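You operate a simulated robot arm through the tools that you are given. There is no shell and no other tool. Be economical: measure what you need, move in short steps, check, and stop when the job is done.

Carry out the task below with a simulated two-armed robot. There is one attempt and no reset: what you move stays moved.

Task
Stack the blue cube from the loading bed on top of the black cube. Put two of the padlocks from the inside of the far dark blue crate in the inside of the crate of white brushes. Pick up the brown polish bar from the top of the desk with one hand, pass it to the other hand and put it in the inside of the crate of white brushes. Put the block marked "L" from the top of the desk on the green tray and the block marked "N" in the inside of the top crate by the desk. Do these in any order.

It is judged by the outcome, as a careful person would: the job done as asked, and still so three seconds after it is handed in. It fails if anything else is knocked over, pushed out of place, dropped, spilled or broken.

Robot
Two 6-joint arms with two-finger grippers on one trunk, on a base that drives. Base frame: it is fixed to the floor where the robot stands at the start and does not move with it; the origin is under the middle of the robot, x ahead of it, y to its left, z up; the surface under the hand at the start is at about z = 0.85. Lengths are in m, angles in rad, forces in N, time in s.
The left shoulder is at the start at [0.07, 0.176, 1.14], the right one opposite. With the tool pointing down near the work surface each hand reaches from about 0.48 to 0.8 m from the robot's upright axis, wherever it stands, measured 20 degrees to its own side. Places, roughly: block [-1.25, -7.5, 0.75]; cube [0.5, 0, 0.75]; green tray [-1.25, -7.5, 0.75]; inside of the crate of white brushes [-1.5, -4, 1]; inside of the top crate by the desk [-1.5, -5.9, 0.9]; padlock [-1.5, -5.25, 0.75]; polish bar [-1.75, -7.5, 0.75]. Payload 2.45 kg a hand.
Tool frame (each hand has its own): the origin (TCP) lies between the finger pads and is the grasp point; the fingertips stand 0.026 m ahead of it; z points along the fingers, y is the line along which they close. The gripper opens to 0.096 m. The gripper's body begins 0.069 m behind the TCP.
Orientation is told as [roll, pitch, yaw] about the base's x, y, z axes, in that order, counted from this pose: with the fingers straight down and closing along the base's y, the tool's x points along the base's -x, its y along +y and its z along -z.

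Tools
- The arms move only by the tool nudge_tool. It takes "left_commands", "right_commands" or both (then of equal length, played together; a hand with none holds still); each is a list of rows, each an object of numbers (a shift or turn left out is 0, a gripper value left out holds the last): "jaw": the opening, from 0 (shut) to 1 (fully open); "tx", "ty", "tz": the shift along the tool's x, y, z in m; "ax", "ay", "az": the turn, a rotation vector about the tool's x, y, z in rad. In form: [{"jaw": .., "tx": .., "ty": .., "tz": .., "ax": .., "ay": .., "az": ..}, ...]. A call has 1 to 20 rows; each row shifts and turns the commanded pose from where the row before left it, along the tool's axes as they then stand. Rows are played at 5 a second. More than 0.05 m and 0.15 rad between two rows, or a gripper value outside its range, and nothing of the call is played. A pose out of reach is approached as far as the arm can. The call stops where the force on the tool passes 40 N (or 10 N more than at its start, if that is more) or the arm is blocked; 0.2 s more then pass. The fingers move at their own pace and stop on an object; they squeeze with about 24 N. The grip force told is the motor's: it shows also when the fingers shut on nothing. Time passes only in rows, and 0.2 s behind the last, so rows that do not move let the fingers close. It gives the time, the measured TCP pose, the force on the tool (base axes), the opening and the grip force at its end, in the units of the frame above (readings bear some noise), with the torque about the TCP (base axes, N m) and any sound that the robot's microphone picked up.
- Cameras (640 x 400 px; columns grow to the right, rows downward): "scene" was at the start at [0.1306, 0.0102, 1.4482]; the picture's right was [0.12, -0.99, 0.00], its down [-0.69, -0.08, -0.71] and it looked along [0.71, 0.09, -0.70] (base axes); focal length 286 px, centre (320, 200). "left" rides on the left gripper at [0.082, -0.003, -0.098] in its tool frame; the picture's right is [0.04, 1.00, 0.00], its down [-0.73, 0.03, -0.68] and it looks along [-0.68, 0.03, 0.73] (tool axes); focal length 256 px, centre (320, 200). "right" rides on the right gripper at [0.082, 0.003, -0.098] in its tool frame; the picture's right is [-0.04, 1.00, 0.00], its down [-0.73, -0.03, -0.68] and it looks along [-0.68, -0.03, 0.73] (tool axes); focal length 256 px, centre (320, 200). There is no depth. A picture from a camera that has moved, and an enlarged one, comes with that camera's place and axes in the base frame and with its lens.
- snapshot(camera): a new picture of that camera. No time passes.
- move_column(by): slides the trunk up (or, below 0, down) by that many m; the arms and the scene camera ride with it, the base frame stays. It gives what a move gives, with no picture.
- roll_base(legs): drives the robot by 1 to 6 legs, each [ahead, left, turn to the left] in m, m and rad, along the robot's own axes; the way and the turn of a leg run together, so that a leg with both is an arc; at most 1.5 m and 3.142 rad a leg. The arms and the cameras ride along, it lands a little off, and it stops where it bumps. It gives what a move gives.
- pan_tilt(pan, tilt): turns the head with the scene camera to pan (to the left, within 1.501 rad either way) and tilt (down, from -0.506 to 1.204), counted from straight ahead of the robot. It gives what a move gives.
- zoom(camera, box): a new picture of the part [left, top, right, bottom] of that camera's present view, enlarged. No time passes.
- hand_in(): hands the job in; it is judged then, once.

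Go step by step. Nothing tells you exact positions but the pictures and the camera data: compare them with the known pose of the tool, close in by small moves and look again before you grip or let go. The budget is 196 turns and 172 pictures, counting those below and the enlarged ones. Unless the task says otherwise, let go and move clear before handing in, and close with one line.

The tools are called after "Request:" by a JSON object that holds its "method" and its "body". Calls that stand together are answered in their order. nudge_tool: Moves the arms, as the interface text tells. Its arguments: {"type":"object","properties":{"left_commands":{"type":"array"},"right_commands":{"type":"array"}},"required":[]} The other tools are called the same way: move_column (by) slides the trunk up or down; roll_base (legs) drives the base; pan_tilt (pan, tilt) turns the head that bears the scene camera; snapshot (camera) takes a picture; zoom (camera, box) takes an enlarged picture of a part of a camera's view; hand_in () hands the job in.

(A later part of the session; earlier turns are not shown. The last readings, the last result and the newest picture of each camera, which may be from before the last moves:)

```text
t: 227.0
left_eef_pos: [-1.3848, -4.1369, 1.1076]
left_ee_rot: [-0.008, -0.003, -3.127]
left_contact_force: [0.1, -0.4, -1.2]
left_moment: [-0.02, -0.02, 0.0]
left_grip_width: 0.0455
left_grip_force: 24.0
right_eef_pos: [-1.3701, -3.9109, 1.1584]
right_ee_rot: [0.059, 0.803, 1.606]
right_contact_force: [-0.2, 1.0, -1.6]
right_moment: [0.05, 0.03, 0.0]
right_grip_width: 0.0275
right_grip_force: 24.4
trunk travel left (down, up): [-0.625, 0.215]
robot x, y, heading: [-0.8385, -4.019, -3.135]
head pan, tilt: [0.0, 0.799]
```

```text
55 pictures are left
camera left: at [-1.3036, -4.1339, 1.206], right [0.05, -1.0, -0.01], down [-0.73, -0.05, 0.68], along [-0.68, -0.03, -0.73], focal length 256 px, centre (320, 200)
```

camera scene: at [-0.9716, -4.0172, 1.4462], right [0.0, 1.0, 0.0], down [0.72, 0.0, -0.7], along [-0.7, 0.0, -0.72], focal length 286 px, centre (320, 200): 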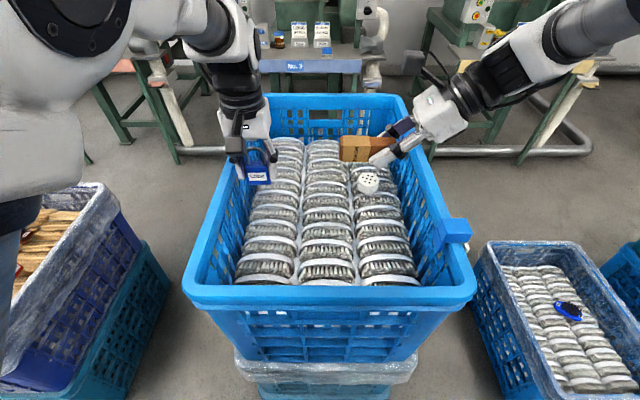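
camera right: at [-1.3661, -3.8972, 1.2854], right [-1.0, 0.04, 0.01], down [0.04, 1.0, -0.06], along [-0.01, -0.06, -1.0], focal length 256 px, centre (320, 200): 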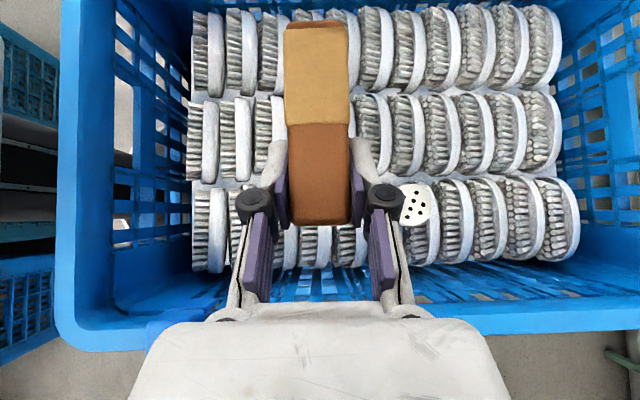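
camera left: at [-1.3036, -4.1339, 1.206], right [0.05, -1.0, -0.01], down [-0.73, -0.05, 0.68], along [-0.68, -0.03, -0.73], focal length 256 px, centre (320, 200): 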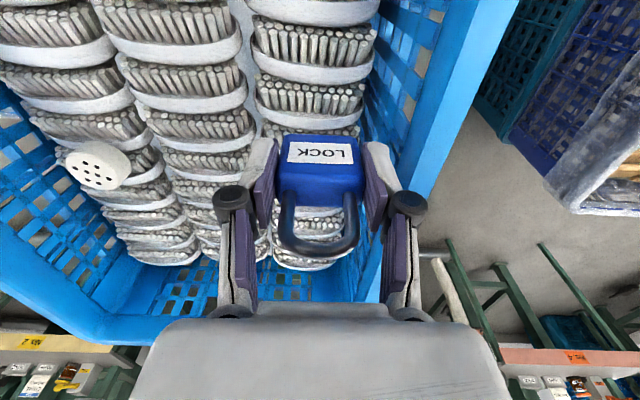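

Request:
{"method": "roll_base", "body": {"legs": [[0, -0.022, 0]]}}

Request:
{"method": "nudge_tool", "body": {"right_commands": [{"tz": 0.018, "tx": 0.0175}, {"tz": 0.028, "tx": -0.029}, {"tz": 0.028, "tx": -0.029}, {}], "left_commands": [{}, {"tz": 0.03}, {"tz": 0.02}, {}]}}

Request:
{"method": "snapshot", "body": {"camera": "right"}}

Request:
{"method": "snapshot", "body": {"camera": "left"}}

Request:
{"method": "zoom", "body": {"camera": "scene", "box": [180, 80, 480, 280]}}

```text
t: 227.8
left_eef_pos: [-1.3855, -4.1196, 1.1069]
left_ee_rot: [-0.012, -0.003, -3.128]
left_contact_force: [0.9, 0.4, -1.6]
left_moment: [0.04, -0.02, -0.01]
left_grip_width: 0.0452
left_grip_force: 23.8
right_eef_pos: [-1.3702, -3.8923, 1.1594]
right_ee_rot: [0.059, 0.8, 1.606]
right_contact_force: [0.3, -0.3, -1.2]
right_moment: [0.11, -0.01, 0.01]
right_grip_width: 0.0277
right_grip_force: 24.1
trunk travel left (down, up): [-0.625, 0.215]
robot x, y, heading: [-0.8417, -3.9982, -3.132]
head pan, tilt: [0.0, 0.799]
```

```text
t: 228.8
left_eef_pos: [-1.3884, -4.1197, 1.0679]
left_ee_rot: [-0.036, -0.017, -3.113]
left_contact_force: [0.4, -0.6, -1.5]
left_moment: [0.0, 0.06, -0.01]
left_grip_width: 0.0456
left_grip_force: 23.4
right_eef_pos: [-1.3736, -3.9162, 1.079]
right_ee_rot: [0.061, 0.803, 1.608]
right_contact_force: [0.4, -0.7, -1.6]
right_moment: [0.06, -0.01, -0.05]
right_grip_width: 0.0273
right_grip_force: 23.7
trunk travel left (down, up): [-0.625, 0.215]
robot x, y, heading: [-0.8434, -3.996, -3.139]
head pan, tilt: [0.0, 0.799]
```

```text
54 pictures are left
camera right: at [-1.3694, -3.902, 1.2055], right [-1.0, 0.04, 0.01], down [0.04, 1.0, -0.06], along [-0.02, -0.06, -1.0], focal length 256 px, centre (320, 200)
```

right: 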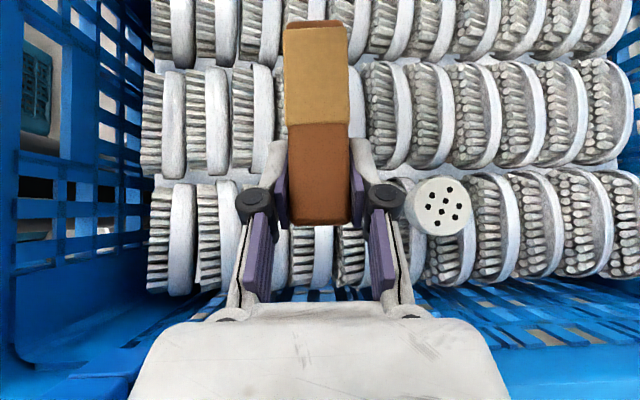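

```text
53 pictures are left
camera left: at [-1.3037, -4.1173, 1.1655], right [0.07, -1.0, -0.03], down [-0.72, -0.07, 0.69], along [-0.69, -0.02, -0.72], focal length 256 px, centre (320, 200)
```

left: 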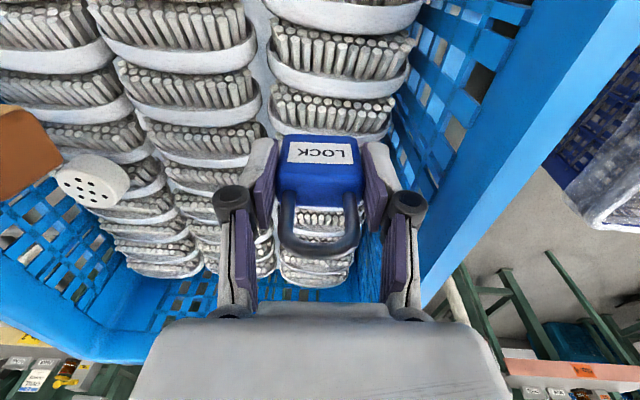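

```text
2.00 times, centred on (330, 180) of scene
camera zoom: at [-0.97, -3.9972, 1.4464], right [0.0, 1.0, 0.0], down [0.72, 0.0, -0.7], along [-0.7, 0.0, -0.72], focal length 573 px, centre (300, 240)
```

zoom: 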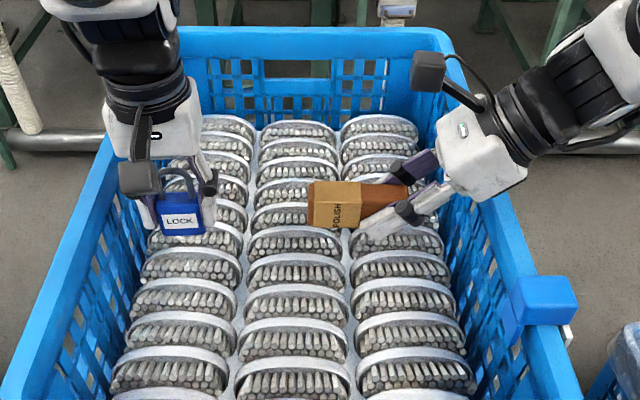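

Request:
{"method": "nudge_tool", "body": {"right_commands": [{"tz": 0.014, "tx": -0.0145}, {"tz": 0.014, "tx": -0.0145}, {"tz": 0.014, "tx": -0.0145}, {}]}}

Request:
{"method": "snapshot", "body": {"camera": "right"}}

Request:
{"method": "zoom", "body": {"camera": "scene", "box": [300, 100, 480, 220]}}

```text
t: 229.5
left_eef_pos: [-1.3873, -4.1215, 1.0668]
left_ee_rot: [-0.039, -0.011, -3.109]
left_contact_force: [0.1, 1.1, -1.4]
left_moment: [-0.06, -0.01, 0.01]
left_grip_width: 0.0454
left_grip_force: 23.9
right_eef_pos: [-1.3755, -3.9165, 1.0339]
right_ee_rot: [0.07, 0.806, 1.613]
right_contact_force: [10.1, -12.7, 10.8]
right_moment: [1.75, 0.13, -1.33]
right_grip_width: 0.0276
right_grip_force: 23.8
trunk travel left (down, up): [-0.625, 0.215]
robot x, y, heading: [-0.8437, -3.9953, -3.138]
head pan, tilt: [0.0, 0.799]
stopped in row 3 (right hand): the force on the tool passed its limit at 56 N (the readings are from after the stop); the commanded pose is now the measured one
```

```text
51 pictures are left
camera right: at [-1.3709, -3.9012, 1.1615], right [-1.0, 0.04, 0.02], down [0.04, 1.0, -0.06], along [-0.02, -0.06, -1.0], focal length 256 px, centre (320, 200)
```

right: 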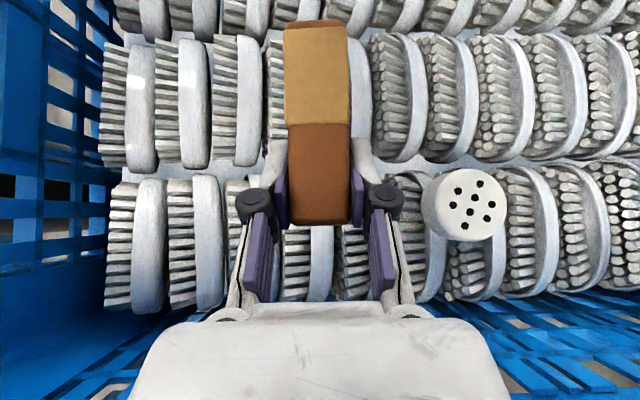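

```text
3.33 times, centred on (390, 160) of scene
camera zoom: at [-0.9705, -3.9973, 1.4463], right [-0.01, 1.0, 0.0], down [0.72, 0.0, -0.7], along [-0.7, 0.0, -0.72], focal length 955 px, centre (87, 333)
```

zoom: 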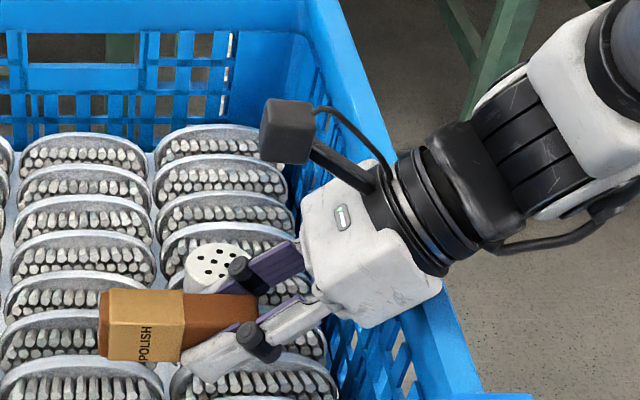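

The force and torque show the right gripper's body touched the crate rim. I'll back up, and move the bar further toward the crate's middle before lowering, with the left hand kept out of the way.

Request:
{"method": "nudge_tool", "body": {"right_commands": [{"tz": -0.014, "tx": 0.0145}, {"tz": -0.021, "tx": 0.022}, {}, {}], "left_commands": [{"tz": -0.03, "ty": 0.015}, {"tz": -0.03, "ty": 0.015}, {"tz": -0.03, "ty": 0.01}, {}]}}

Request:
{"method": "nudge_tool", "body": {"right_commands": [{"tz": 0.029, "tx": 0.028}, {"tz": 0.029, "tx": 0.028}, {}, {}]}}

Request:
{"method": "snapshot", "body": {"camera": "scene"}}

Request:
{"method": "snapshot", "body": {"camera": "right"}}

```text
t: 230.5
left_eef_pos: [-1.3878, -4.1616, 1.1535]
left_ee_rot: [-0.033, -0.011, -3.115]
left_contact_force: [1.3, 1.3, -0.1]
left_moment: [-0.05, 0.04, -0.02]
left_grip_width: 0.0454
left_grip_force: 23.8
right_eef_pos: [-1.3743, -3.914, 1.0848]
right_ee_rot: [0.071, 0.808, 1.613]
right_contact_force: [0.7, 0.2, -1.5]
right_moment: [0.04, -0.04, -0.02]
right_grip_width: 0.0275
right_grip_force: 24.0
trunk travel left (down, up): [-0.625, 0.215]
robot x, y, heading: [-0.8408, -3.995, -3.143]
head pan, tilt: [0.0, 0.799]
```

```text
t: 231.5
left_eef_pos: [-1.3867, -4.1623, 1.1533]
left_ee_rot: [-0.035, -0.011, -3.115]
left_contact_force: [1.0, -0.2, -0.1]
left_moment: [-0.02, 0.02, 0.0]
left_grip_width: 0.0453
left_grip_force: 24.3
right_eef_pos: [-1.3758, -3.9952, 1.0841]
right_ee_rot: [0.071, 0.805, 1.612]
right_contact_force: [0.4, 0.7, -2.1]
right_moment: [0.08, 0.0, 0.01]
right_grip_width: 0.0275
right_grip_force: 24.0
trunk travel left (down, up): [-0.625, 0.215]
robot x, y, heading: [-0.8413, -3.9988, -3.139]
head pan, tilt: [0.0, 0.799]
```

```text
49 pictures are left
camera scene: at [-0.9719, -3.9966, 1.4461], right [0.0, 1.0, 0.0], down [0.72, 0.0, -0.7], along [-0.7, 0.0, -0.72], focal length 286 px, centre (320, 200)
```

scene: 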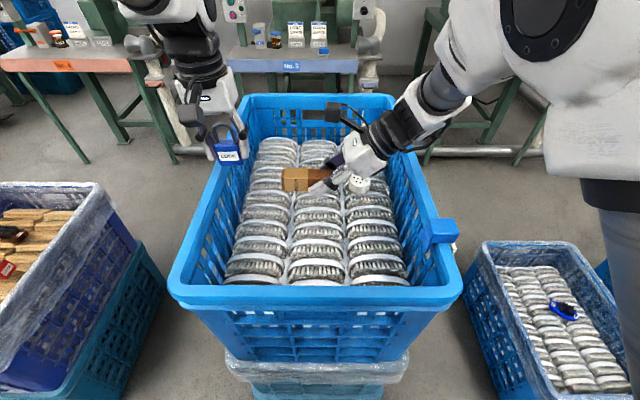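

```text
48 pictures are left
camera right: at [-1.3703, -3.9799, 1.2107], right [-1.0, 0.04, 0.02], down [0.04, 1.0, -0.06], along [-0.02, -0.06, -1.0], focal length 256 px, centre (320, 200)
```

right: 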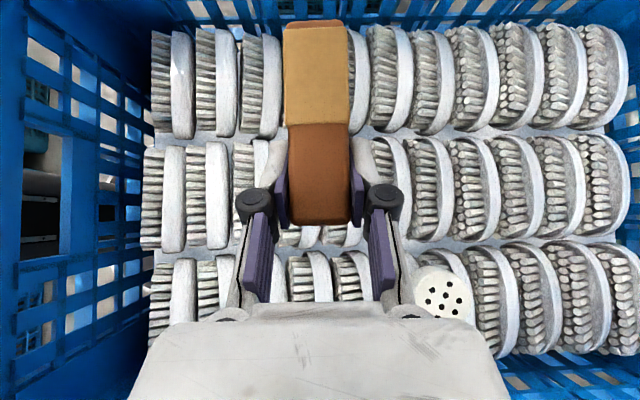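

Request:
{"method": "nudge_tool", "body": {"right_commands": [{"ty": -0.02}, {"tz": 0.014, "tx": -0.0145}, {"tz": 0.014, "tx": -0.0145}, {"tz": 0.007, "tx": -0.0072}, {}]}}

Request:
{"method": "snapshot", "body": {"camera": "right"}}

Request:
{"method": "zoom", "body": {"camera": "scene", "box": [220, 100, 460, 250]}}

```text
t: 232.7
left_eef_pos: [-1.3875, -4.1608, 1.152]
left_ee_rot: [-0.034, -0.011, -3.11]
left_contact_force: [-0.1, -0.3, -0.5]
left_moment: [0.01, -0.01, -0.01]
left_grip_width: 0.0456
left_grip_force: 24.6
right_eef_pos: [-1.3604, -3.9931, 1.0353]
right_ee_rot: [0.073, 0.818, 1.607]
right_contact_force: [0.2, -0.1, -1.5]
right_moment: [0.04, 0.02, 0.0]
right_grip_width: 0.0276
right_grip_force: 23.8
trunk travel left (down, up): [-0.625, 0.215]
robot x, y, heading: [-0.8389, -3.9953, -3.139]
head pan, tilt: [0.0, 0.799]
```

```text
47 pictures are left
camera right: at [-1.3549, -3.978, 1.1613], right [-1.0, 0.04, 0.02], down [0.04, 1.0, -0.07], along [-0.02, -0.07, -1.0], focal length 256 px, centre (320, 200)
```

right: 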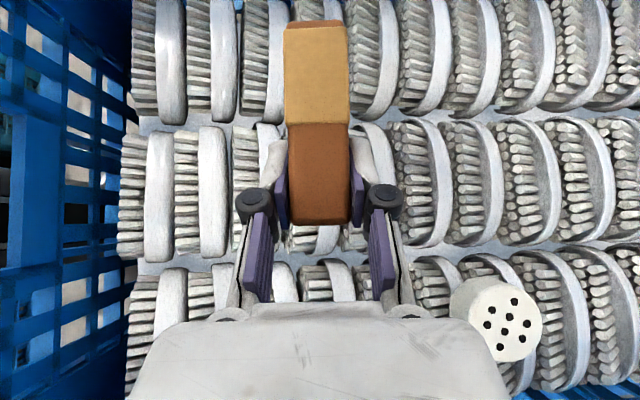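

```text
2.67 times, centred on (340, 175) of scene
camera zoom: at [-0.9722, -3.9958, 1.4461], right [0.0, 1.0, 0.0], down [0.72, 0.0, -0.7], along [-0.7, 0.0, -0.72], focal length 764 px, centre (267, 267)
```

zoom: 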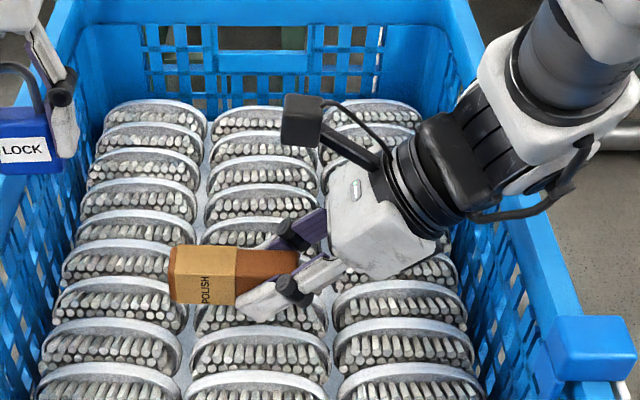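

Request:
{"method": "nudge_tool", "body": {"right_commands": [{"tz": 0.025, "tx": 0.024}, {"tz": 0.014, "tx": -0.0145}, {"tz": 0.014, "tx": -0.0145}, {"tz": 0.01, "tx": -0.0104}, {}]}}

Request:
{"method": "snapshot", "body": {"camera": "right"}}

Request:
{"method": "zoom", "body": {"camera": "scene", "box": [220, 100, 460, 250]}}

```text
t: 234.0
left_eef_pos: [-1.3848, -4.1604, 1.1547]
left_ee_rot: [-0.032, -0.011, -3.113]
left_contact_force: [-0.2, 0.7, -0.3]
left_moment: [-0.01, -0.03, 0.03]
left_grip_width: 0.0452
left_grip_force: 23.9
right_eef_pos: [-1.377, -4.0104, 0.9946]
right_ee_rot: [0.082, 0.87, 1.567]
right_contact_force: [2.0, 1.9, 11.2]
right_moment: [-0.08, -0.34, 0.06]
right_grip_width: 0.0274
right_grip_force: 23.4
right hand out of reach, approached as far as the arm can: row 1
trunk travel left (down, up): [-0.625, 0.215]
robot x, y, heading: [-0.8409, -3.9933, -3.139]
head pan, tilt: [0.0, 0.799]
stopped in row 5 (right hand): the force on the tool passed its limit at 44 N (the readings are from after the stop); the commanded pose is now the measured one
```

```text
45 pictures are left
camera right: at [-1.3713, -3.9878, 1.1206], right [-1.0, 0.09, 0.02], down [0.09, 0.99, -0.12], along [-0.03, -0.12, -0.99], focal length 256 px, centre (320, 200)
```

right: 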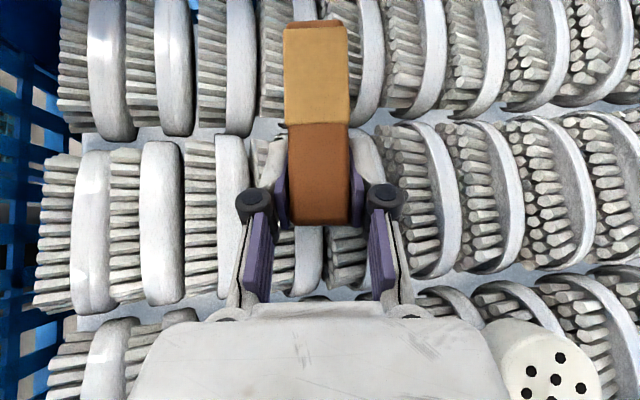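

```text
2.67 times, centred on (340, 175) of scene
camera zoom: at [-0.9695, -3.9952, 1.4463], right [0.0, 1.0, 0.0], down [0.72, 0.0, -0.7], along [-0.7, 0.0, -0.72], focal length 764 px, centre (267, 267)
```

zoom: 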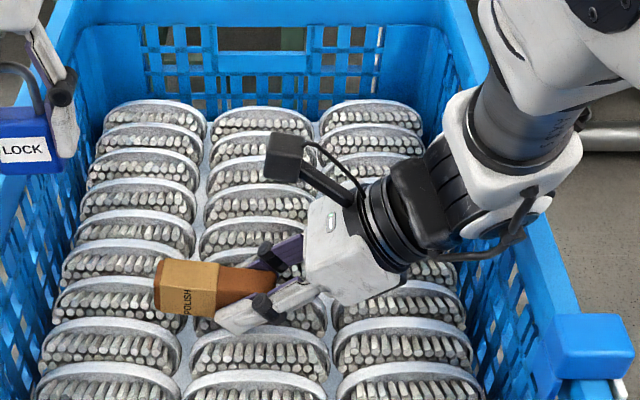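

The fingertips now rest on the brush tops with the bar about 1 cm above them. I'll ease off slightly and release.

Request:
{"method": "nudge_tool", "body": {"right_commands": [{"tz": -0.001}, {"jaw": 0.4}, {"jaw": 0.55}, {}, {"tz": -0.03}, {"tz": -0.04}, {"tz": -0.03, "tx": 0.02}, {"tx": 0.04}, {"tx": 0.04}, {}]}}

Request:
{"method": "snapshot", "body": {"camera": "scene"}}

Request:
{"method": "snapshot", "body": {"camera": "right"}}

```text
t: 236.2
left_eef_pos: [-1.3873, -4.1599, 1.1537]
left_ee_rot: [-0.032, -0.011, -3.113]
left_contact_force: [-0.1, 1.3, -1.2]
left_moment: [-0.01, -0.01, -0.04]
left_grip_width: 0.0453
left_grip_force: 24.3
right_eef_pos: [-1.3702, -3.9992, 1.1369]
right_ee_rot: [0.081, 0.864, 1.571]
right_contact_force: [-0.5, 0.8, 0.1]
right_moment: [-0.06, -0.03, 0.0]
right_grip_width: 0.0526
right_grip_force: 0.1
trunk travel left (down, up): [-0.625, 0.215]
robot x, y, heading: [-0.8376, -3.994, -3.137]
head pan, tilt: [0.0, 0.799]
```

```text
43 pictures are left
camera scene: at [-0.9725, -3.9946, 1.4461], right [0.0, 1.0, 0.0], down [0.72, 0.0, -0.7], along [-0.7, 0.0, -0.72], focal length 286 px, centre (320, 200)
```

scene: 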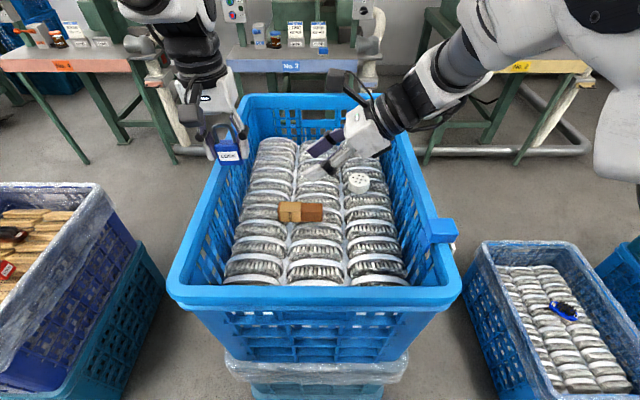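

```text
42 pictures are left
camera right: at [-1.3638, -3.977, 1.2625], right [-1.0, 0.09, 0.02], down [0.08, 0.99, -0.12], along [-0.03, -0.12, -0.99], focal length 256 px, centre (320, 200)
```

right: 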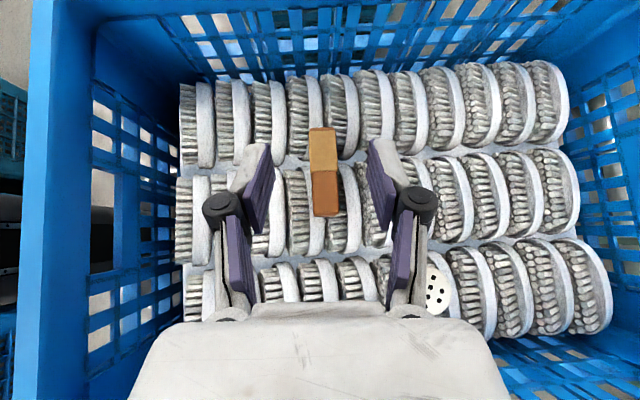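

The bar rests on the brushes. I'll withdraw the right hand up and outward, then shift the base slightly so the left hand can set the padlock down comfortably.

Request:
{"method": "nudge_tool", "body": {"right_commands": [{"tz": -0.05}, {"tz": -0.05}, {"tz": -0.05}, {"tz": -0.03}, {"ay": -0.14}, {"ay": -0.14}, {"ay": -0.14}, {"ay": -0.14}, {"ay": -0.14}, {"ay": -0.14}, {}], "left_commands": [{}, {"ax": 0.032, "ay": -0.011, "az": 0.028}, {}, {}, {}, {}, {}, {}, {}, {}, {}]}}

Request:
{"method": "roll_base", "body": {"legs": [[0, -0.04, 0]]}}

Request:
{"method": "nudge_tool", "body": {"left_commands": [{"tx": -0.04}, {"tx": -0.02, "tz": 0.03}, {"tz": 0.03}, {}, {}]}}

Request:
{"method": "snapshot", "body": {"camera": "left"}}

Request:
{"method": "snapshot", "body": {"camera": "scene"}}

```text
t: 238.6
left_eef_pos: [-1.3877, -4.1621, 1.1546]
left_ee_rot: [-0.063, -0.021, -3.14]
left_contact_force: [0.0, 0.9, -0.3]
left_moment: [-0.05, 0.03, 0.0]
left_grip_width: 0.0455
left_grip_force: 23.5
right_eef_pos: [-1.3554, -3.8628, 1.2519]
right_ee_rot: [0.054, 0.026, 1.512]
right_contact_force: [0.1, 0.3, 0.1]
right_moment: [0.0, 0.0, 0.01]
right_grip_width: 0.0529
right_grip_force: 0.1
trunk travel left (down, up): [-0.625, 0.215]
robot x, y, heading: [-0.8375, -3.9972, -3.128]
head pan, tilt: [0.0, 0.799]
```

```text
t: 239.5
left_eef_pos: [-1.3878, -4.1267, 1.1539]
left_ee_rot: [-0.068, -0.022, -3.14]
left_contact_force: [0.0, 0.9, -1.1]
left_moment: [0.05, 0.0, 0.0]
left_grip_width: 0.0455
left_grip_force: 24.2
right_eef_pos: [-1.356, -3.8281, 1.2527]
right_ee_rot: [0.053, 0.022, 1.511]
right_contact_force: [0.0, -0.2, -0.4]
right_moment: [0.04, 0.01, -0.03]
right_grip_width: 0.0528
right_grip_force: 0.0
trunk travel left (down, up): [-0.625, 0.215]
robot x, y, heading: [-0.8407, -3.9538, -3.141]
head pan, tilt: [0.0, 0.799]
```

```text
t: 240.7
left_eef_pos: [-1.4475, -4.1185, 1.0953]
left_ee_rot: [-0.065, -0.022, -3.139]
left_contact_force: [0.2, 0.1, -1.1]
left_moment: [-0.03, 0.0, -0.02]
left_grip_width: 0.0454
left_grip_force: 24.1
right_eef_pos: [-1.3579, -3.824, 1.252]
right_ee_rot: [0.053, 0.026, 1.51]
right_contact_force: [-1.0, 0.3, 0.6]
right_moment: [-0.05, 0.0, -0.02]
right_grip_width: 0.0526
right_grip_force: 0.0
trunk travel left (down, up): [-0.625, 0.215]
robot x, y, heading: [-0.8397, -3.9567, -3.137]
head pan, tilt: [0.0, 0.799]
```

```text
41 pictures are left
camera left: at [-1.3639, -4.1217, 1.1927], right [0.04, -1.0, -0.07], down [-0.72, -0.07, 0.69], along [-0.69, 0.02, -0.72], focal length 256 px, centre (320, 200)
```

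left: 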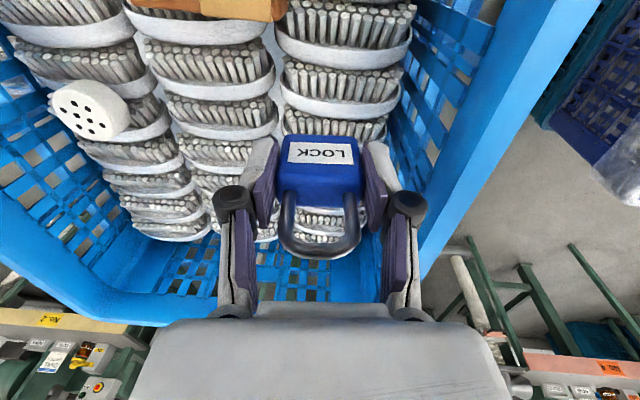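

```text
40 pictures are left
camera scene: at [-0.9723, -3.9558, 1.4461], right [-0.01, 1.0, 0.0], down [0.72, 0.0, -0.7], along [-0.7, 0.0, -0.72], focal length 286 px, centre (320, 200)
```

scene: 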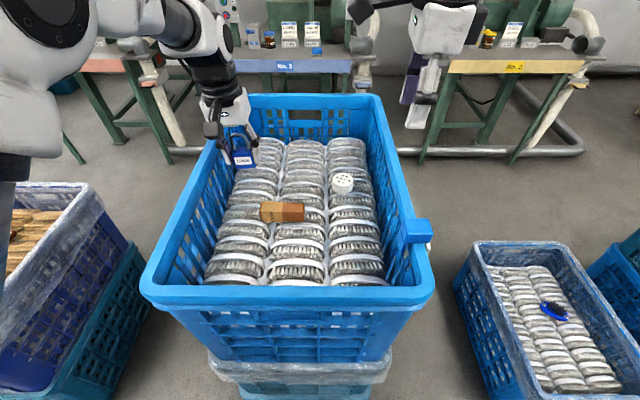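

Request:
{"method": "nudge_tool", "body": {"left_commands": [{"ax": -0.065, "ay": 0.022}, {"tz": 0.03}, {"tz": 0.03}, {"tz": 0.015}, {}]}}

Request:
{"method": "snapshot", "body": {"camera": "left"}}

Request:
{"method": "zoom", "body": {"camera": "scene", "box": [180, 90, 340, 230]}}

```text
t: 241.9
left_eef_pos: [-1.4486, -4.1177, 1.0208]
left_ee_rot: [-0.001, -0.002, -3.138]
left_contact_force: [0.2, 0.0, -1.3]
left_moment: [0.03, -0.03, -0.03]
left_grip_width: 0.0452
left_grip_force: 24.4
right_eef_pos: [-1.3553, -3.8227, 1.252]
right_ee_rot: [0.054, 0.024, 1.512]
right_contact_force: [0.0, -0.2, -0.3]
right_moment: [-0.01, -0.01, -0.03]
right_grip_width: 0.0529
right_grip_force: 0.1
trunk travel left (down, up): [-0.625, 0.215]
robot x, y, heading: [-0.8346, -3.9545, -3.136]
head pan, tilt: [0.0, 0.799]
```

```text
39 pictures are left
camera left: at [-1.3679, -4.1143, 1.1196], right [0.04, -1.0, 0.0], down [-0.73, -0.03, 0.68], along [-0.68, -0.03, -0.73], focal length 256 px, centre (320, 200)
```

left: 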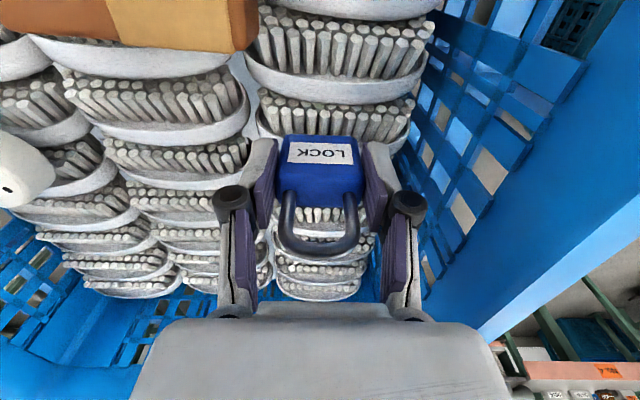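

```text
2.86 times, centred on (260, 160) of scene
camera zoom: at [-0.972, -3.9562, 1.4462], right [-0.01, 1.0, 0.0], down [0.72, 0.0, -0.7], along [-0.7, 0.0, -0.72], focal length 819 px, centre (491, 314)
```

zoom: 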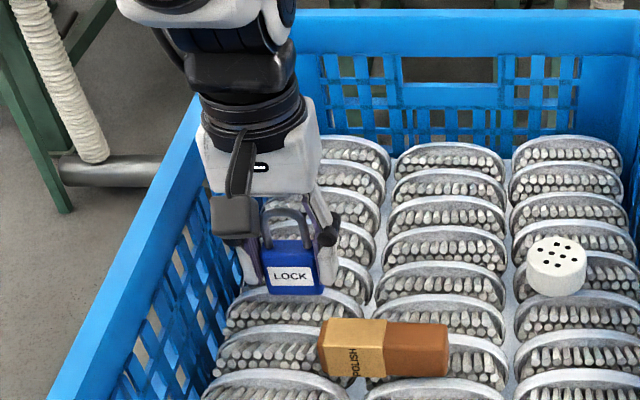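

Request:
{"method": "nudge_tool", "body": {"left_commands": [{"tz": 0.01}, {"tz": 0.008}, {"tz": 0.006}, {}]}}

```text
t: 242.9
left_eef_pos: [-1.4472, -4.1182, 0.9992]
left_ee_rot: [-0.001, -0.003, -3.139]
left_contact_force: [-1.3, -0.1, 17.5]
left_moment: [0.0, 0.12, 0.04]
left_grip_width: 0.0452
left_grip_force: 24.0
right_eef_pos: [-1.3544, -3.8224, 1.2528]
right_ee_rot: [0.053, 0.025, 1.511]
right_contact_force: [0.5, -0.4, -0.3]
right_moment: [0.0, 0.0, -0.01]
right_grip_width: 0.0529
right_grip_force: 0.1
trunk travel left (down, up): [-0.625, 0.215]
robot x, y, heading: [-0.8365, -3.9548, -3.137]
head pan, tilt: [0.0, 0.799]
```

The padlock touches the brushes. I'll release and lift straight up.

Request:
{"method": "nudge_tool", "body": {"left_commands": [{"tz": -0.001}, {"jaw": 0.55}, {"jaw": 0.62}, {}, {"tz": -0.03}, {"tz": -0.04}, {"tz": -0.05}, {"tz": -0.05}, {"tz": -0.05}, {}]}}

Request:
{"method": "snapshot", "body": {"camera": "left"}}

```text
t: 245.1
left_eef_pos: [-1.4514, -4.1185, 1.2163]
left_ee_rot: [-0.002, 0.001, -3.14]
left_contact_force: [-1.0, -0.7, -0.2]
left_moment: [-0.01, 0.03, -0.01]
left_grip_width: 0.0595
left_grip_force: 0.0
right_eef_pos: [-1.3557, -3.8223, 1.252]
right_ee_rot: [0.053, 0.023, 1.513]
right_contact_force: [0.2, 0.0, 1.6]
right_moment: [-0.01, 0.0, -0.03]
right_grip_width: 0.0526
right_grip_force: 0.0
trunk travel left (down, up): [-0.625, 0.215]
robot x, y, heading: [-0.8398, -3.9537, -3.138]
head pan, tilt: [0.0, 0.799]
```

```text
37 pictures are left
camera left: at [-1.3694, -4.1159, 1.3154], right [0.04, -1.0, 0.0], down [-0.73, -0.03, 0.68], along [-0.68, -0.03, -0.73], focal length 256 px, centre (320, 200)
```

left: 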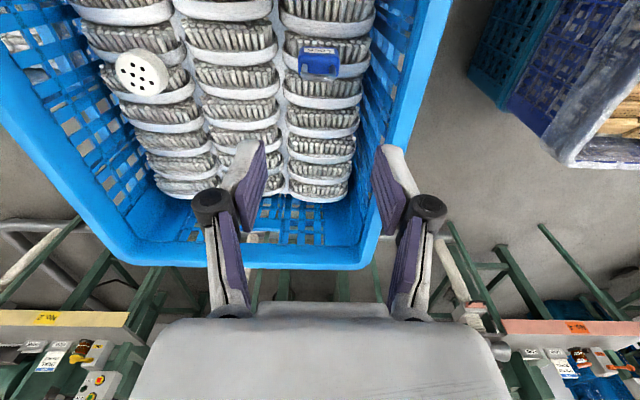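

Blue is in. Now for red: I'll strafe left back to the padlock crate.

Request:
{"method": "roll_base", "body": {"legs": [[0, 0.87, 0]]}}

Request:
{"method": "nudge_tool", "body": {"left_commands": [{"jaw": 1, "tx": 0.04, "ty": 0.02}, {"tz": 0.04}, {"tz": 0.04}, {}]}}

Request:
{"method": "move_column", "body": {"by": -0.12}}

Request:
{"method": "snapshot", "body": {"camera": "left"}}

Request:
{"method": "snapshot", "body": {"camera": "scene"}}

```text
t: 249.6
left_eef_pos: [-1.4553, -4.946, 1.217]
left_ee_rot: [-0.001, -0.001, 3.131]
left_contact_force: [0.2, -0.4, 0.2]
left_moment: [0.0, -0.02, -0.02]
left_grip_width: 0.0595
left_grip_force: 0.1
right_eef_pos: [-1.357, -4.6509, 1.2518]
right_ee_rot: [0.051, 0.024, 1.497]
right_contact_force: [0.1, 0.0, 0.4]
right_moment: [-0.01, 0.01, -0.01]
right_grip_width: 0.0528
right_grip_force: 0.1
trunk travel left (down, up): [-0.625, 0.215]
robot x, y, heading: [-0.8413, -4.7893, 3.132]
head pan, tilt: [0.0, 0.799]
```

```text
t: 250.6
left_eef_pos: [-1.4101, -4.9698, 1.1351]
left_ee_rot: [0.0, -0.003, 3.127]
left_contact_force: [-0.3, -0.9, 0.5]
left_moment: [-0.05, 0.06, -0.01]
left_grip_width: 0.0961
left_grip_force: 0.0
right_eef_pos: [-1.3534, -4.6512, 1.2532]
right_ee_rot: [0.054, 0.026, 1.499]
right_contact_force: [0.1, 0.5, -0.1]
right_moment: [0.01, 0.02, 0.01]
right_grip_width: 0.0529
right_grip_force: 0.2
trunk travel left (down, up): [-0.625, 0.215]
robot x, y, heading: [-0.8414, -4.7932, 3.129]
head pan, tilt: [0.0, 0.799]
```

```text
t: 252.1
left_eef_pos: [-1.4109, -4.9686, 1.0142]
left_ee_rot: [0.0, -0.002, 3.127]
left_contact_force: [0.4, 0.1, 1.0]
left_moment: [0.02, 0.02, 0.03]
left_grip_width: 0.0962
left_grip_force: 0.0
right_eef_pos: [-1.3554, -4.6515, 1.1323]
right_ee_rot: [0.053, 0.027, 1.499]
right_contact_force: [0.8, 0.2, 0.5]
right_moment: [0.02, 0.0, 0.0]
right_grip_width: 0.053
right_grip_force: 0.0
trunk travel left (down, up): [-0.505, 0.335]
robot x, y, heading: [-0.8434, -4.7903, 3.129]
head pan, tilt: [0.0, 0.799]
```

```text
36 pictures are left
camera left: at [-1.3291, -4.9669, 1.1138], right [0.03, -1.0, 0.0], down [-0.73, -0.02, 0.68], along [-0.68, -0.02, -0.73], focal length 256 px, centre (320, 200)
```

left: 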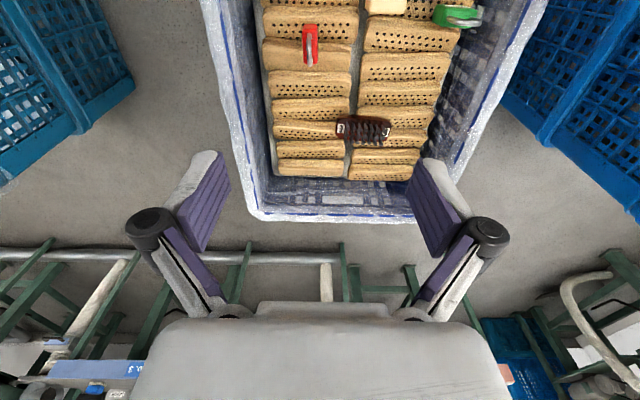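

```text
35 pictures are left
camera scene: at [-0.9736, -4.7897, 1.3263], right [0.01, 1.0, 0.0], down [0.72, -0.01, -0.7], along [-0.7, 0.01, -0.72], focal length 286 px, centre (320, 200)
```

scene: 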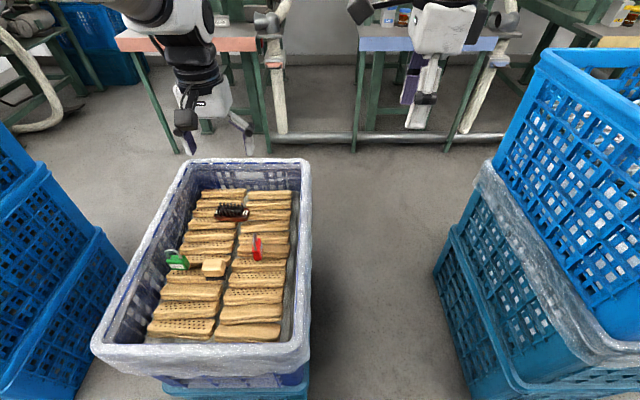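

Request:
{"method": "nudge_tool", "body": {"left_commands": [{"ty": -0.014}, {"tz": 0.045}, {"tz": 0.045}, {"tz": 0.045}, {"tz": 0.045}, {}]}}

Request:
{"method": "snapshot", "body": {"camera": "left"}}

Request:
{"method": "zoom", "body": {"camera": "scene", "box": [200, 200, 320, 300]}}

```text
t: 253.4
left_eef_pos: [-1.4079, -4.9579, 0.8316]
left_ee_rot: [0.001, -0.003, 3.128]
left_contact_force: [1.0, 0.4, 0.3]
left_moment: [0.02, 0.03, 0.0]
left_grip_width: 0.0961
left_grip_force: 0.0
right_eef_pos: [-1.3556, -4.651, 1.1331]
right_ee_rot: [0.055, 0.025, 1.496]
right_contact_force: [1.4, -0.1, 1.0]
right_moment: [0.01, 0.02, 0.0]
right_grip_width: 0.0529
right_grip_force: 0.0
trunk travel left (down, up): [-0.505, 0.335]
robot x, y, heading: [-0.8376, -4.7928, 3.132]
head pan, tilt: [0.0, 0.799]
```

```text
34 pictures are left
camera left: at [-1.3267, -4.9543, 0.9307], right [0.03, -1.0, 0.0], down [-0.73, -0.02, 0.68], along [-0.68, -0.02, -0.73], focal length 256 px, centre (320, 200)
```

left: 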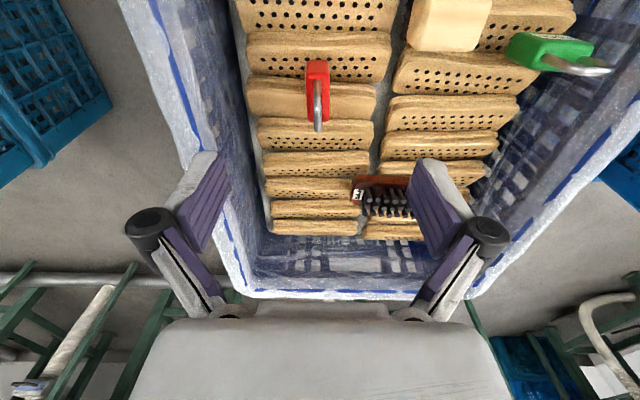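

```text
4.00 times, centred on (260, 250) of scene
camera zoom: at [-0.9728, -4.7894, 1.3263], right [0.01, 1.0, 0.0], down [0.72, -0.01, -0.7], along [-0.7, 0.01, -0.72], focal length 1146 px, centre (560, 0)
```

zoom: 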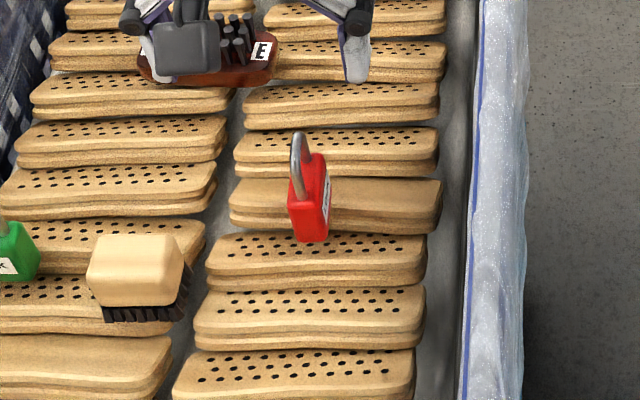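

Request:
{"method": "nudge_tool", "body": {"left_commands": [{"ty": -0.003, "tx": -0.005, "jaw": 0.7}, {"tz": 0.04}, {"tz": 0.04}, {"tz": 0.02}, {}]}}

Request:
{"method": "snapshot", "body": {"camera": "left"}}

```text
t: 254.7
left_eef_pos: [-1.4167, -4.9514, 0.7352]
left_ee_rot: [0.001, -0.001, 3.128]
left_contact_force: [-0.4, 0.0, -0.2]
left_moment: [0.0, 0.0, -0.02]
left_grip_width: 0.0674
left_grip_force: 0.2
right_eef_pos: [-1.356, -4.6518, 1.1323]
right_ee_rot: [0.053, 0.023, 1.499]
right_contact_force: [0.9, 0.7, 0.3]
right_moment: [0.02, 0.01, 0.01]
right_grip_width: 0.0529
right_grip_force: 0.0
trunk travel left (down, up): [-0.505, 0.335]
robot x, y, heading: [-0.8436, -4.7934, 3.127]
head pan, tilt: [0.0, 0.799]
```

```text
32 pictures are left
camera left: at [-1.3347, -4.9497, 0.8346], right [0.03, -1.0, 0.0], down [-0.73, -0.02, 0.68], along [-0.68, -0.02, -0.73], focal length 256 px, centre (320, 200)
```

left: 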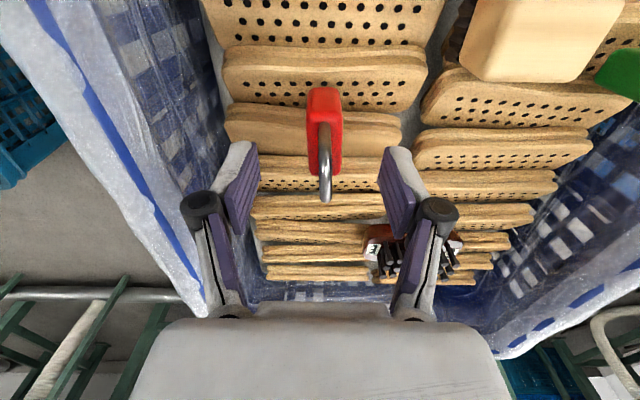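

Request:
{"method": "nudge_tool", "body": {"left_commands": [{"tz": 0.02}, {"tz": 0.012}, {"tz": 0.004}, {"jaw": 0}, {"jaw": 0}, {"jaw": 0}, {}]}}

Request:
{"method": "snapshot", "body": {"camera": "left"}}

```text
t: 256.2
left_eef_pos: [-1.4169, -4.95, 0.7006]
left_ee_rot: [0.0, -0.002, 3.126]
left_contact_force: [-0.6, -0.1, 2.3]
left_moment: [-0.04, 0.08, 0.0]
left_grip_width: 0.0215
left_grip_force: 24.1
right_eef_pos: [-1.355, -4.6522, 1.1327]
right_ee_rot: [0.052, 0.024, 1.497]
right_contact_force: [-0.2, 0.9, -0.8]
right_moment: [-0.01, 0.02, 0.05]
right_grip_width: 0.0528
right_grip_force: 0.0
trunk travel left (down, up): [-0.505, 0.335]
robot x, y, heading: [-0.8398, -4.7923, 3.131]
head pan, tilt: [0.0, 0.799]
```

```text
31 pictures are left
camera left: at [-1.3356, -4.9491, 0.7992], right [0.03, -1.0, 0.0], down [-0.73, -0.02, 0.68], along [-0.68, -0.02, -0.73], focal length 256 px, centre (320, 200)
```

left: 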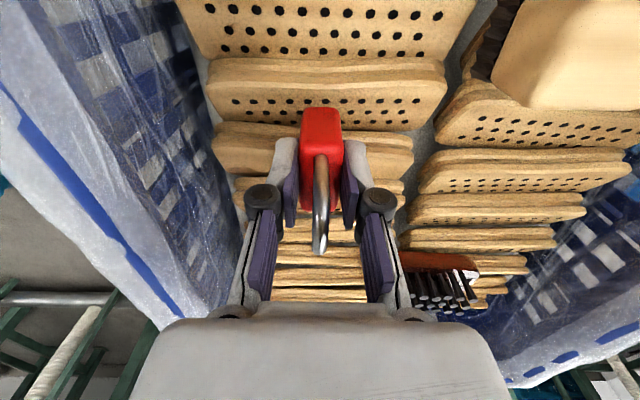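

Red is gripped at 0.0215 m. I'll lift it, raise the trunk and return to the brush crate.

Request:
{"method": "nudge_tool", "body": {"left_commands": [{"tz": -0.03}, {"tz": -0.05}, {"tz": -0.05}, {"tz": -0.05}, {"tz": -0.05}, {"tz": -0.05}, {"tz": -0.05}, {}]}}

Request:
{"method": "move_column", "body": {"by": 0.22}}

Request:
{"method": "roll_base", "body": {"legs": [[0, -0.84, 0.008]]}}

Request:
{"method": "snapshot", "body": {"camera": "left"}}

Request:
{"method": "snapshot", "body": {"camera": "scene"}}

```text
t: 258.1
left_eef_pos: [-1.4138, -4.9509, 1.0249]
left_ee_rot: [0.0, -0.001, 3.128]
left_contact_force: [-0.6, -0.1, -0.1]
left_moment: [0.01, -0.04, -0.03]
left_grip_width: 0.0216
left_grip_force: 24.0
right_eef_pos: [-1.3575, -4.6517, 1.1312]
right_ee_rot: [0.052, 0.024, 1.496]
right_contact_force: [-1.2, 0.4, -0.4]
right_moment: [-0.01, 0.02, 0.0]
right_grip_width: 0.0529
right_grip_force: 0.2
trunk travel left (down, up): [-0.505, 0.335]
robot x, y, heading: [-0.8423, -4.7901, 3.134]
head pan, tilt: [0.0, 0.799]
```

```text
t: 260.4
left_eef_pos: [-1.4144, -4.9508, 1.2444]
left_ee_rot: [0.001, 0.0, 3.127]
left_contact_force: [0.6, 0.1, -0.5]
left_moment: [-0.04, -0.04, 0.05]
left_grip_width: 0.0213
left_grip_force: 24.0
right_eef_pos: [-1.3568, -4.6517, 1.3524]
right_ee_rot: [0.051, 0.024, 1.498]
right_contact_force: [0.1, -0.3, 1.3]
right_moment: [0.01, 0.01, -0.02]
right_grip_width: 0.0527
right_grip_force: 0.1
trunk travel left (down, up): [-0.725, 0.115]
robot x, y, heading: [-0.8429, -4.7925, 3.129]
head pan, tilt: [0.0, 0.799]
```

```text
t: 264.9
left_eef_pos: [-1.406, -4.1021, 1.2456]
left_ee_rot: [-0.002, 0.001, 3.128]
left_contact_force: [0.2, 0.2, -0.6]
left_moment: [0.02, -0.01, 0.0]
left_grip_width: 0.0212
left_grip_force: 23.9
right_eef_pos: [-1.3481, -3.8031, 1.3514]
right_ee_rot: [0.052, 0.025, 1.495]
right_contact_force: [-0.2, -0.4, 0.9]
right_moment: [0.01, 0.01, 0.02]
right_grip_width: 0.0529
right_grip_force: 0.1
trunk travel left (down, up): [-0.725, 0.115]
robot x, y, heading: [-0.8322, -3.9377, 3.129]
head pan, tilt: [0.0, 0.799]
```

```text
30 pictures are left
camera left: at [-1.324, -4.1002, 1.3439], right [0.03, -1.0, 0.0], down [-0.73, -0.02, 0.68], along [-0.68, -0.02, -0.73], focal length 256 px, centre (320, 200)
```

left: 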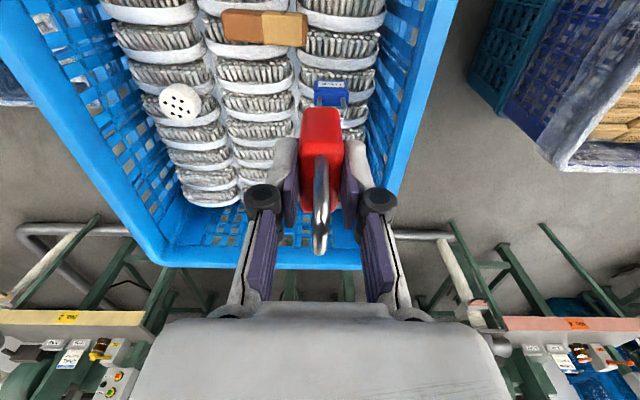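

```text
29 pictures are left
camera scene: at [-0.9656, -3.9417, 1.5462], right [0.01, 1.0, 0.0], down [0.72, -0.01, -0.7], along [-0.7, 0.01, -0.72], focal length 286 px, centre (320, 200)
```

scene: 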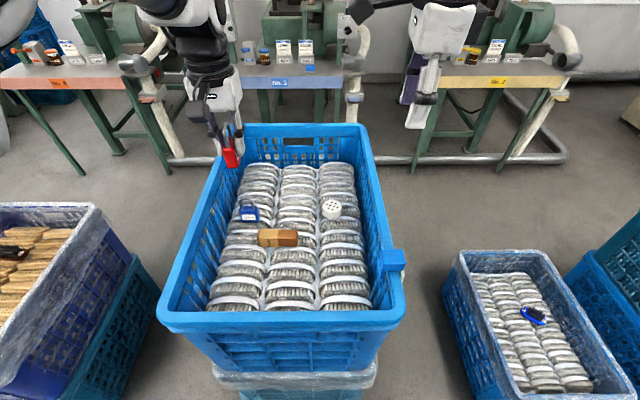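

I'll set red down in the middle column at about (−1.54, −4.03), clear of the blue lock and the bar, shifting the base a bit to the right first.

Request:
{"method": "roll_base", "body": {"legs": [[0, -0.07, 0.01]]}}

Request:
{"method": "nudge_tool", "body": {"left_commands": [{"tx": -0.045}, {"tx": -0.045}, {"tx": -0.04}, {"tz": 0.04}, {"tz": 0.04}, {"tz": 0.04}, {}]}}

Request:
{"method": "snapshot", "body": {"camera": "left"}}

Request:
{"method": "snapshot", "body": {"camera": "scene"}}

```text
t: 265.9
left_eef_pos: [-1.4038, -4.0429, 1.2441]
left_ee_rot: [-0.005, 0.0, 3.138]
left_contact_force: [-0.4, -0.6, -1.3]
left_moment: [0.06, 0.02, 0.01]
left_grip_width: 0.0215
left_grip_force: 23.6
right_eef_pos: [-1.3494, -3.7435, 1.3541]
right_ee_rot: [0.052, 0.021, 1.506]
right_contact_force: [-0.7, -0.6, 0.5]
right_moment: [0.04, 0.0, 0.0]
right_grip_width: 0.0529
right_grip_force: 0.1
trunk travel left (down, up): [-0.725, 0.115]
robot x, y, heading: [-0.8287, -3.8721, 3.143]
head pan, tilt: [0.0, 0.799]
```

```text
t: 267.5
left_eef_pos: [-1.5302, -4.0372, 1.1264]
left_ee_rot: [-0.002, -0.001, 3.136]
left_contact_force: [0.4, 0.4, -0.6]
left_moment: [0.01, 0.04, 0.02]
left_grip_width: 0.0214
left_grip_force: 24.0
right_eef_pos: [-1.3482, -3.7387, 1.3524]
right_ee_rot: [0.053, 0.024, 1.505]
right_contact_force: [0.5, -0.1, 0.2]
right_moment: [-0.01, 0.01, 0.0]
right_grip_width: 0.0528
right_grip_force: 0.0
trunk travel left (down, up): [-0.725, 0.115]
robot x, y, heading: [-0.8337, -3.8736, 3.138]
head pan, tilt: [0.0, 0.799]
```

```text
28 pictures are left
camera left: at [-1.4488, -4.0341, 1.2259], right [0.04, -1.0, 0.0], down [-0.73, -0.03, 0.68], along [-0.68, -0.02, -0.73], focal length 256 px, centre (320, 200)
```

left: 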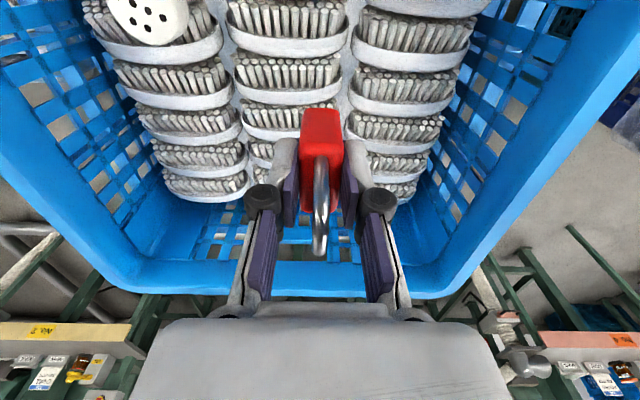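

```text
27 pictures are left
camera scene: at [-0.9646, -3.8738, 1.5462], right [0.0, 1.0, 0.0], down [0.72, 0.0, -0.7], along [-0.7, 0.0, -0.72], focal length 286 px, centre (320, 200)
```

scene: 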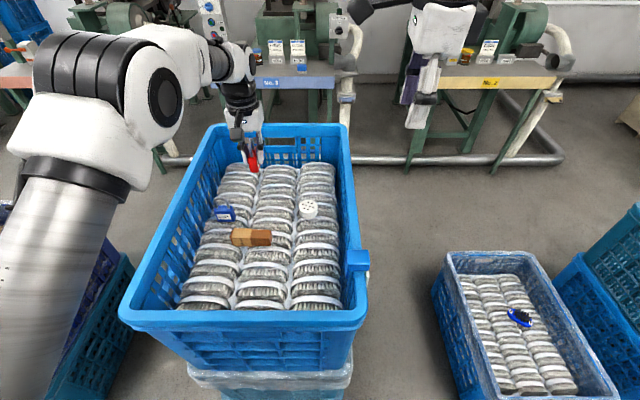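

Request:
{"method": "nudge_tool", "body": {"left_commands": [{"ty": -0.012}, {"tz": 0.04}, {"tz": 0.04}, {"tz": 0.02}, {}]}}

Request:
{"method": "snapshot", "body": {"camera": "left"}}

Request:
{"method": "zoom", "body": {"camera": "scene", "box": [170, 100, 370, 260]}}

```text
t: 268.7
left_eef_pos: [-1.5309, -4.0273, 1.0247]
left_ee_rot: [-0.002, 0.001, 3.138]
left_contact_force: [0.2, -1.2, -0.8]
left_moment: [0.02, -0.02, -0.02]
left_grip_width: 0.0212
left_grip_force: 24.1
right_eef_pos: [-1.3486, -3.7386, 1.3525]
right_ee_rot: [0.052, 0.026, 1.506]
right_contact_force: [-0.6, 0.3, 0.3]
right_moment: [0.0, -0.01, 0.0]
right_grip_width: 0.0529
right_grip_force: 0.1
trunk travel left (down, up): [-0.725, 0.115]
robot x, y, heading: [-0.8337, -3.8764, 3.141]
head pan, tilt: [0.0, 0.799]
```

```text
26 pictures are left
camera left: at [-1.4498, -4.025, 1.1244], right [0.04, -1.0, 0.0], down [-0.73, -0.03, 0.68], along [-0.68, -0.02, -0.73], focal length 256 px, centre (320, 200)
```

left: 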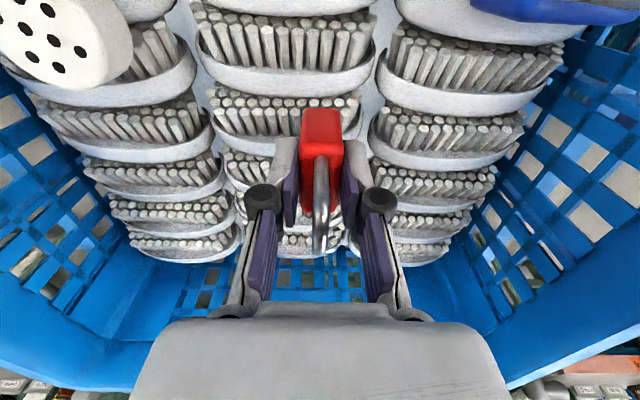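

```text
2.50 times, centred on (270, 180) of scene
camera zoom: at [-0.9651, -3.8739, 1.5462], right [0.0, 1.0, 0.0], down [0.72, 0.0, -0.7], along [-0.7, 0.0, -0.72], focal length 716 px, centre (445, 250)
```

zoom: 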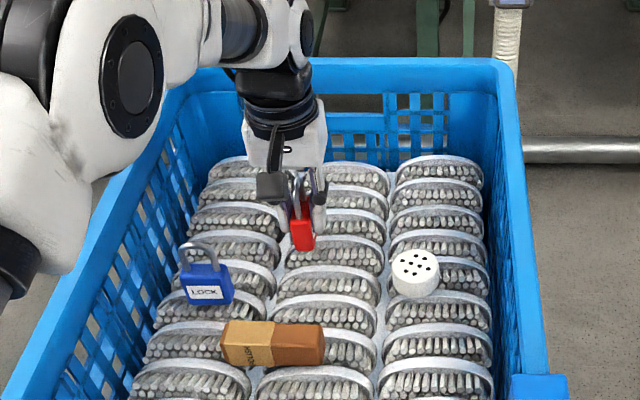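

Request:
{"method": "nudge_tool", "body": {"left_commands": [{"ty": -0.013}, {"tz": 0.01}, {"tz": 0.008}, {"tz": 0.006}, {"tz": 0.005}, {}]}}

```text
t: 270.1
left_eef_pos: [-1.5308, -4.0122, 0.998]
left_ee_rot: [-0.001, -0.004, 3.137]
left_contact_force: [1.4, 3.0, 19.1]
left_moment: [0.11, -0.04, 0.0]
left_grip_width: 0.0215
left_grip_force: 24.4
right_eef_pos: [-1.3436, -3.7372, 1.3525]
right_ee_rot: [0.055, 0.025, 1.506]
right_contact_force: [-0.4, -0.4, 0.1]
right_moment: [-0.02, 0.0, 0.04]
right_grip_width: 0.0529
right_grip_force: 0.1
trunk travel left (down, up): [-0.725, 0.115]
robot x, y, heading: [-0.8341, -3.8733, 3.137]
head pan, tilt: [0.0, 0.799]
```

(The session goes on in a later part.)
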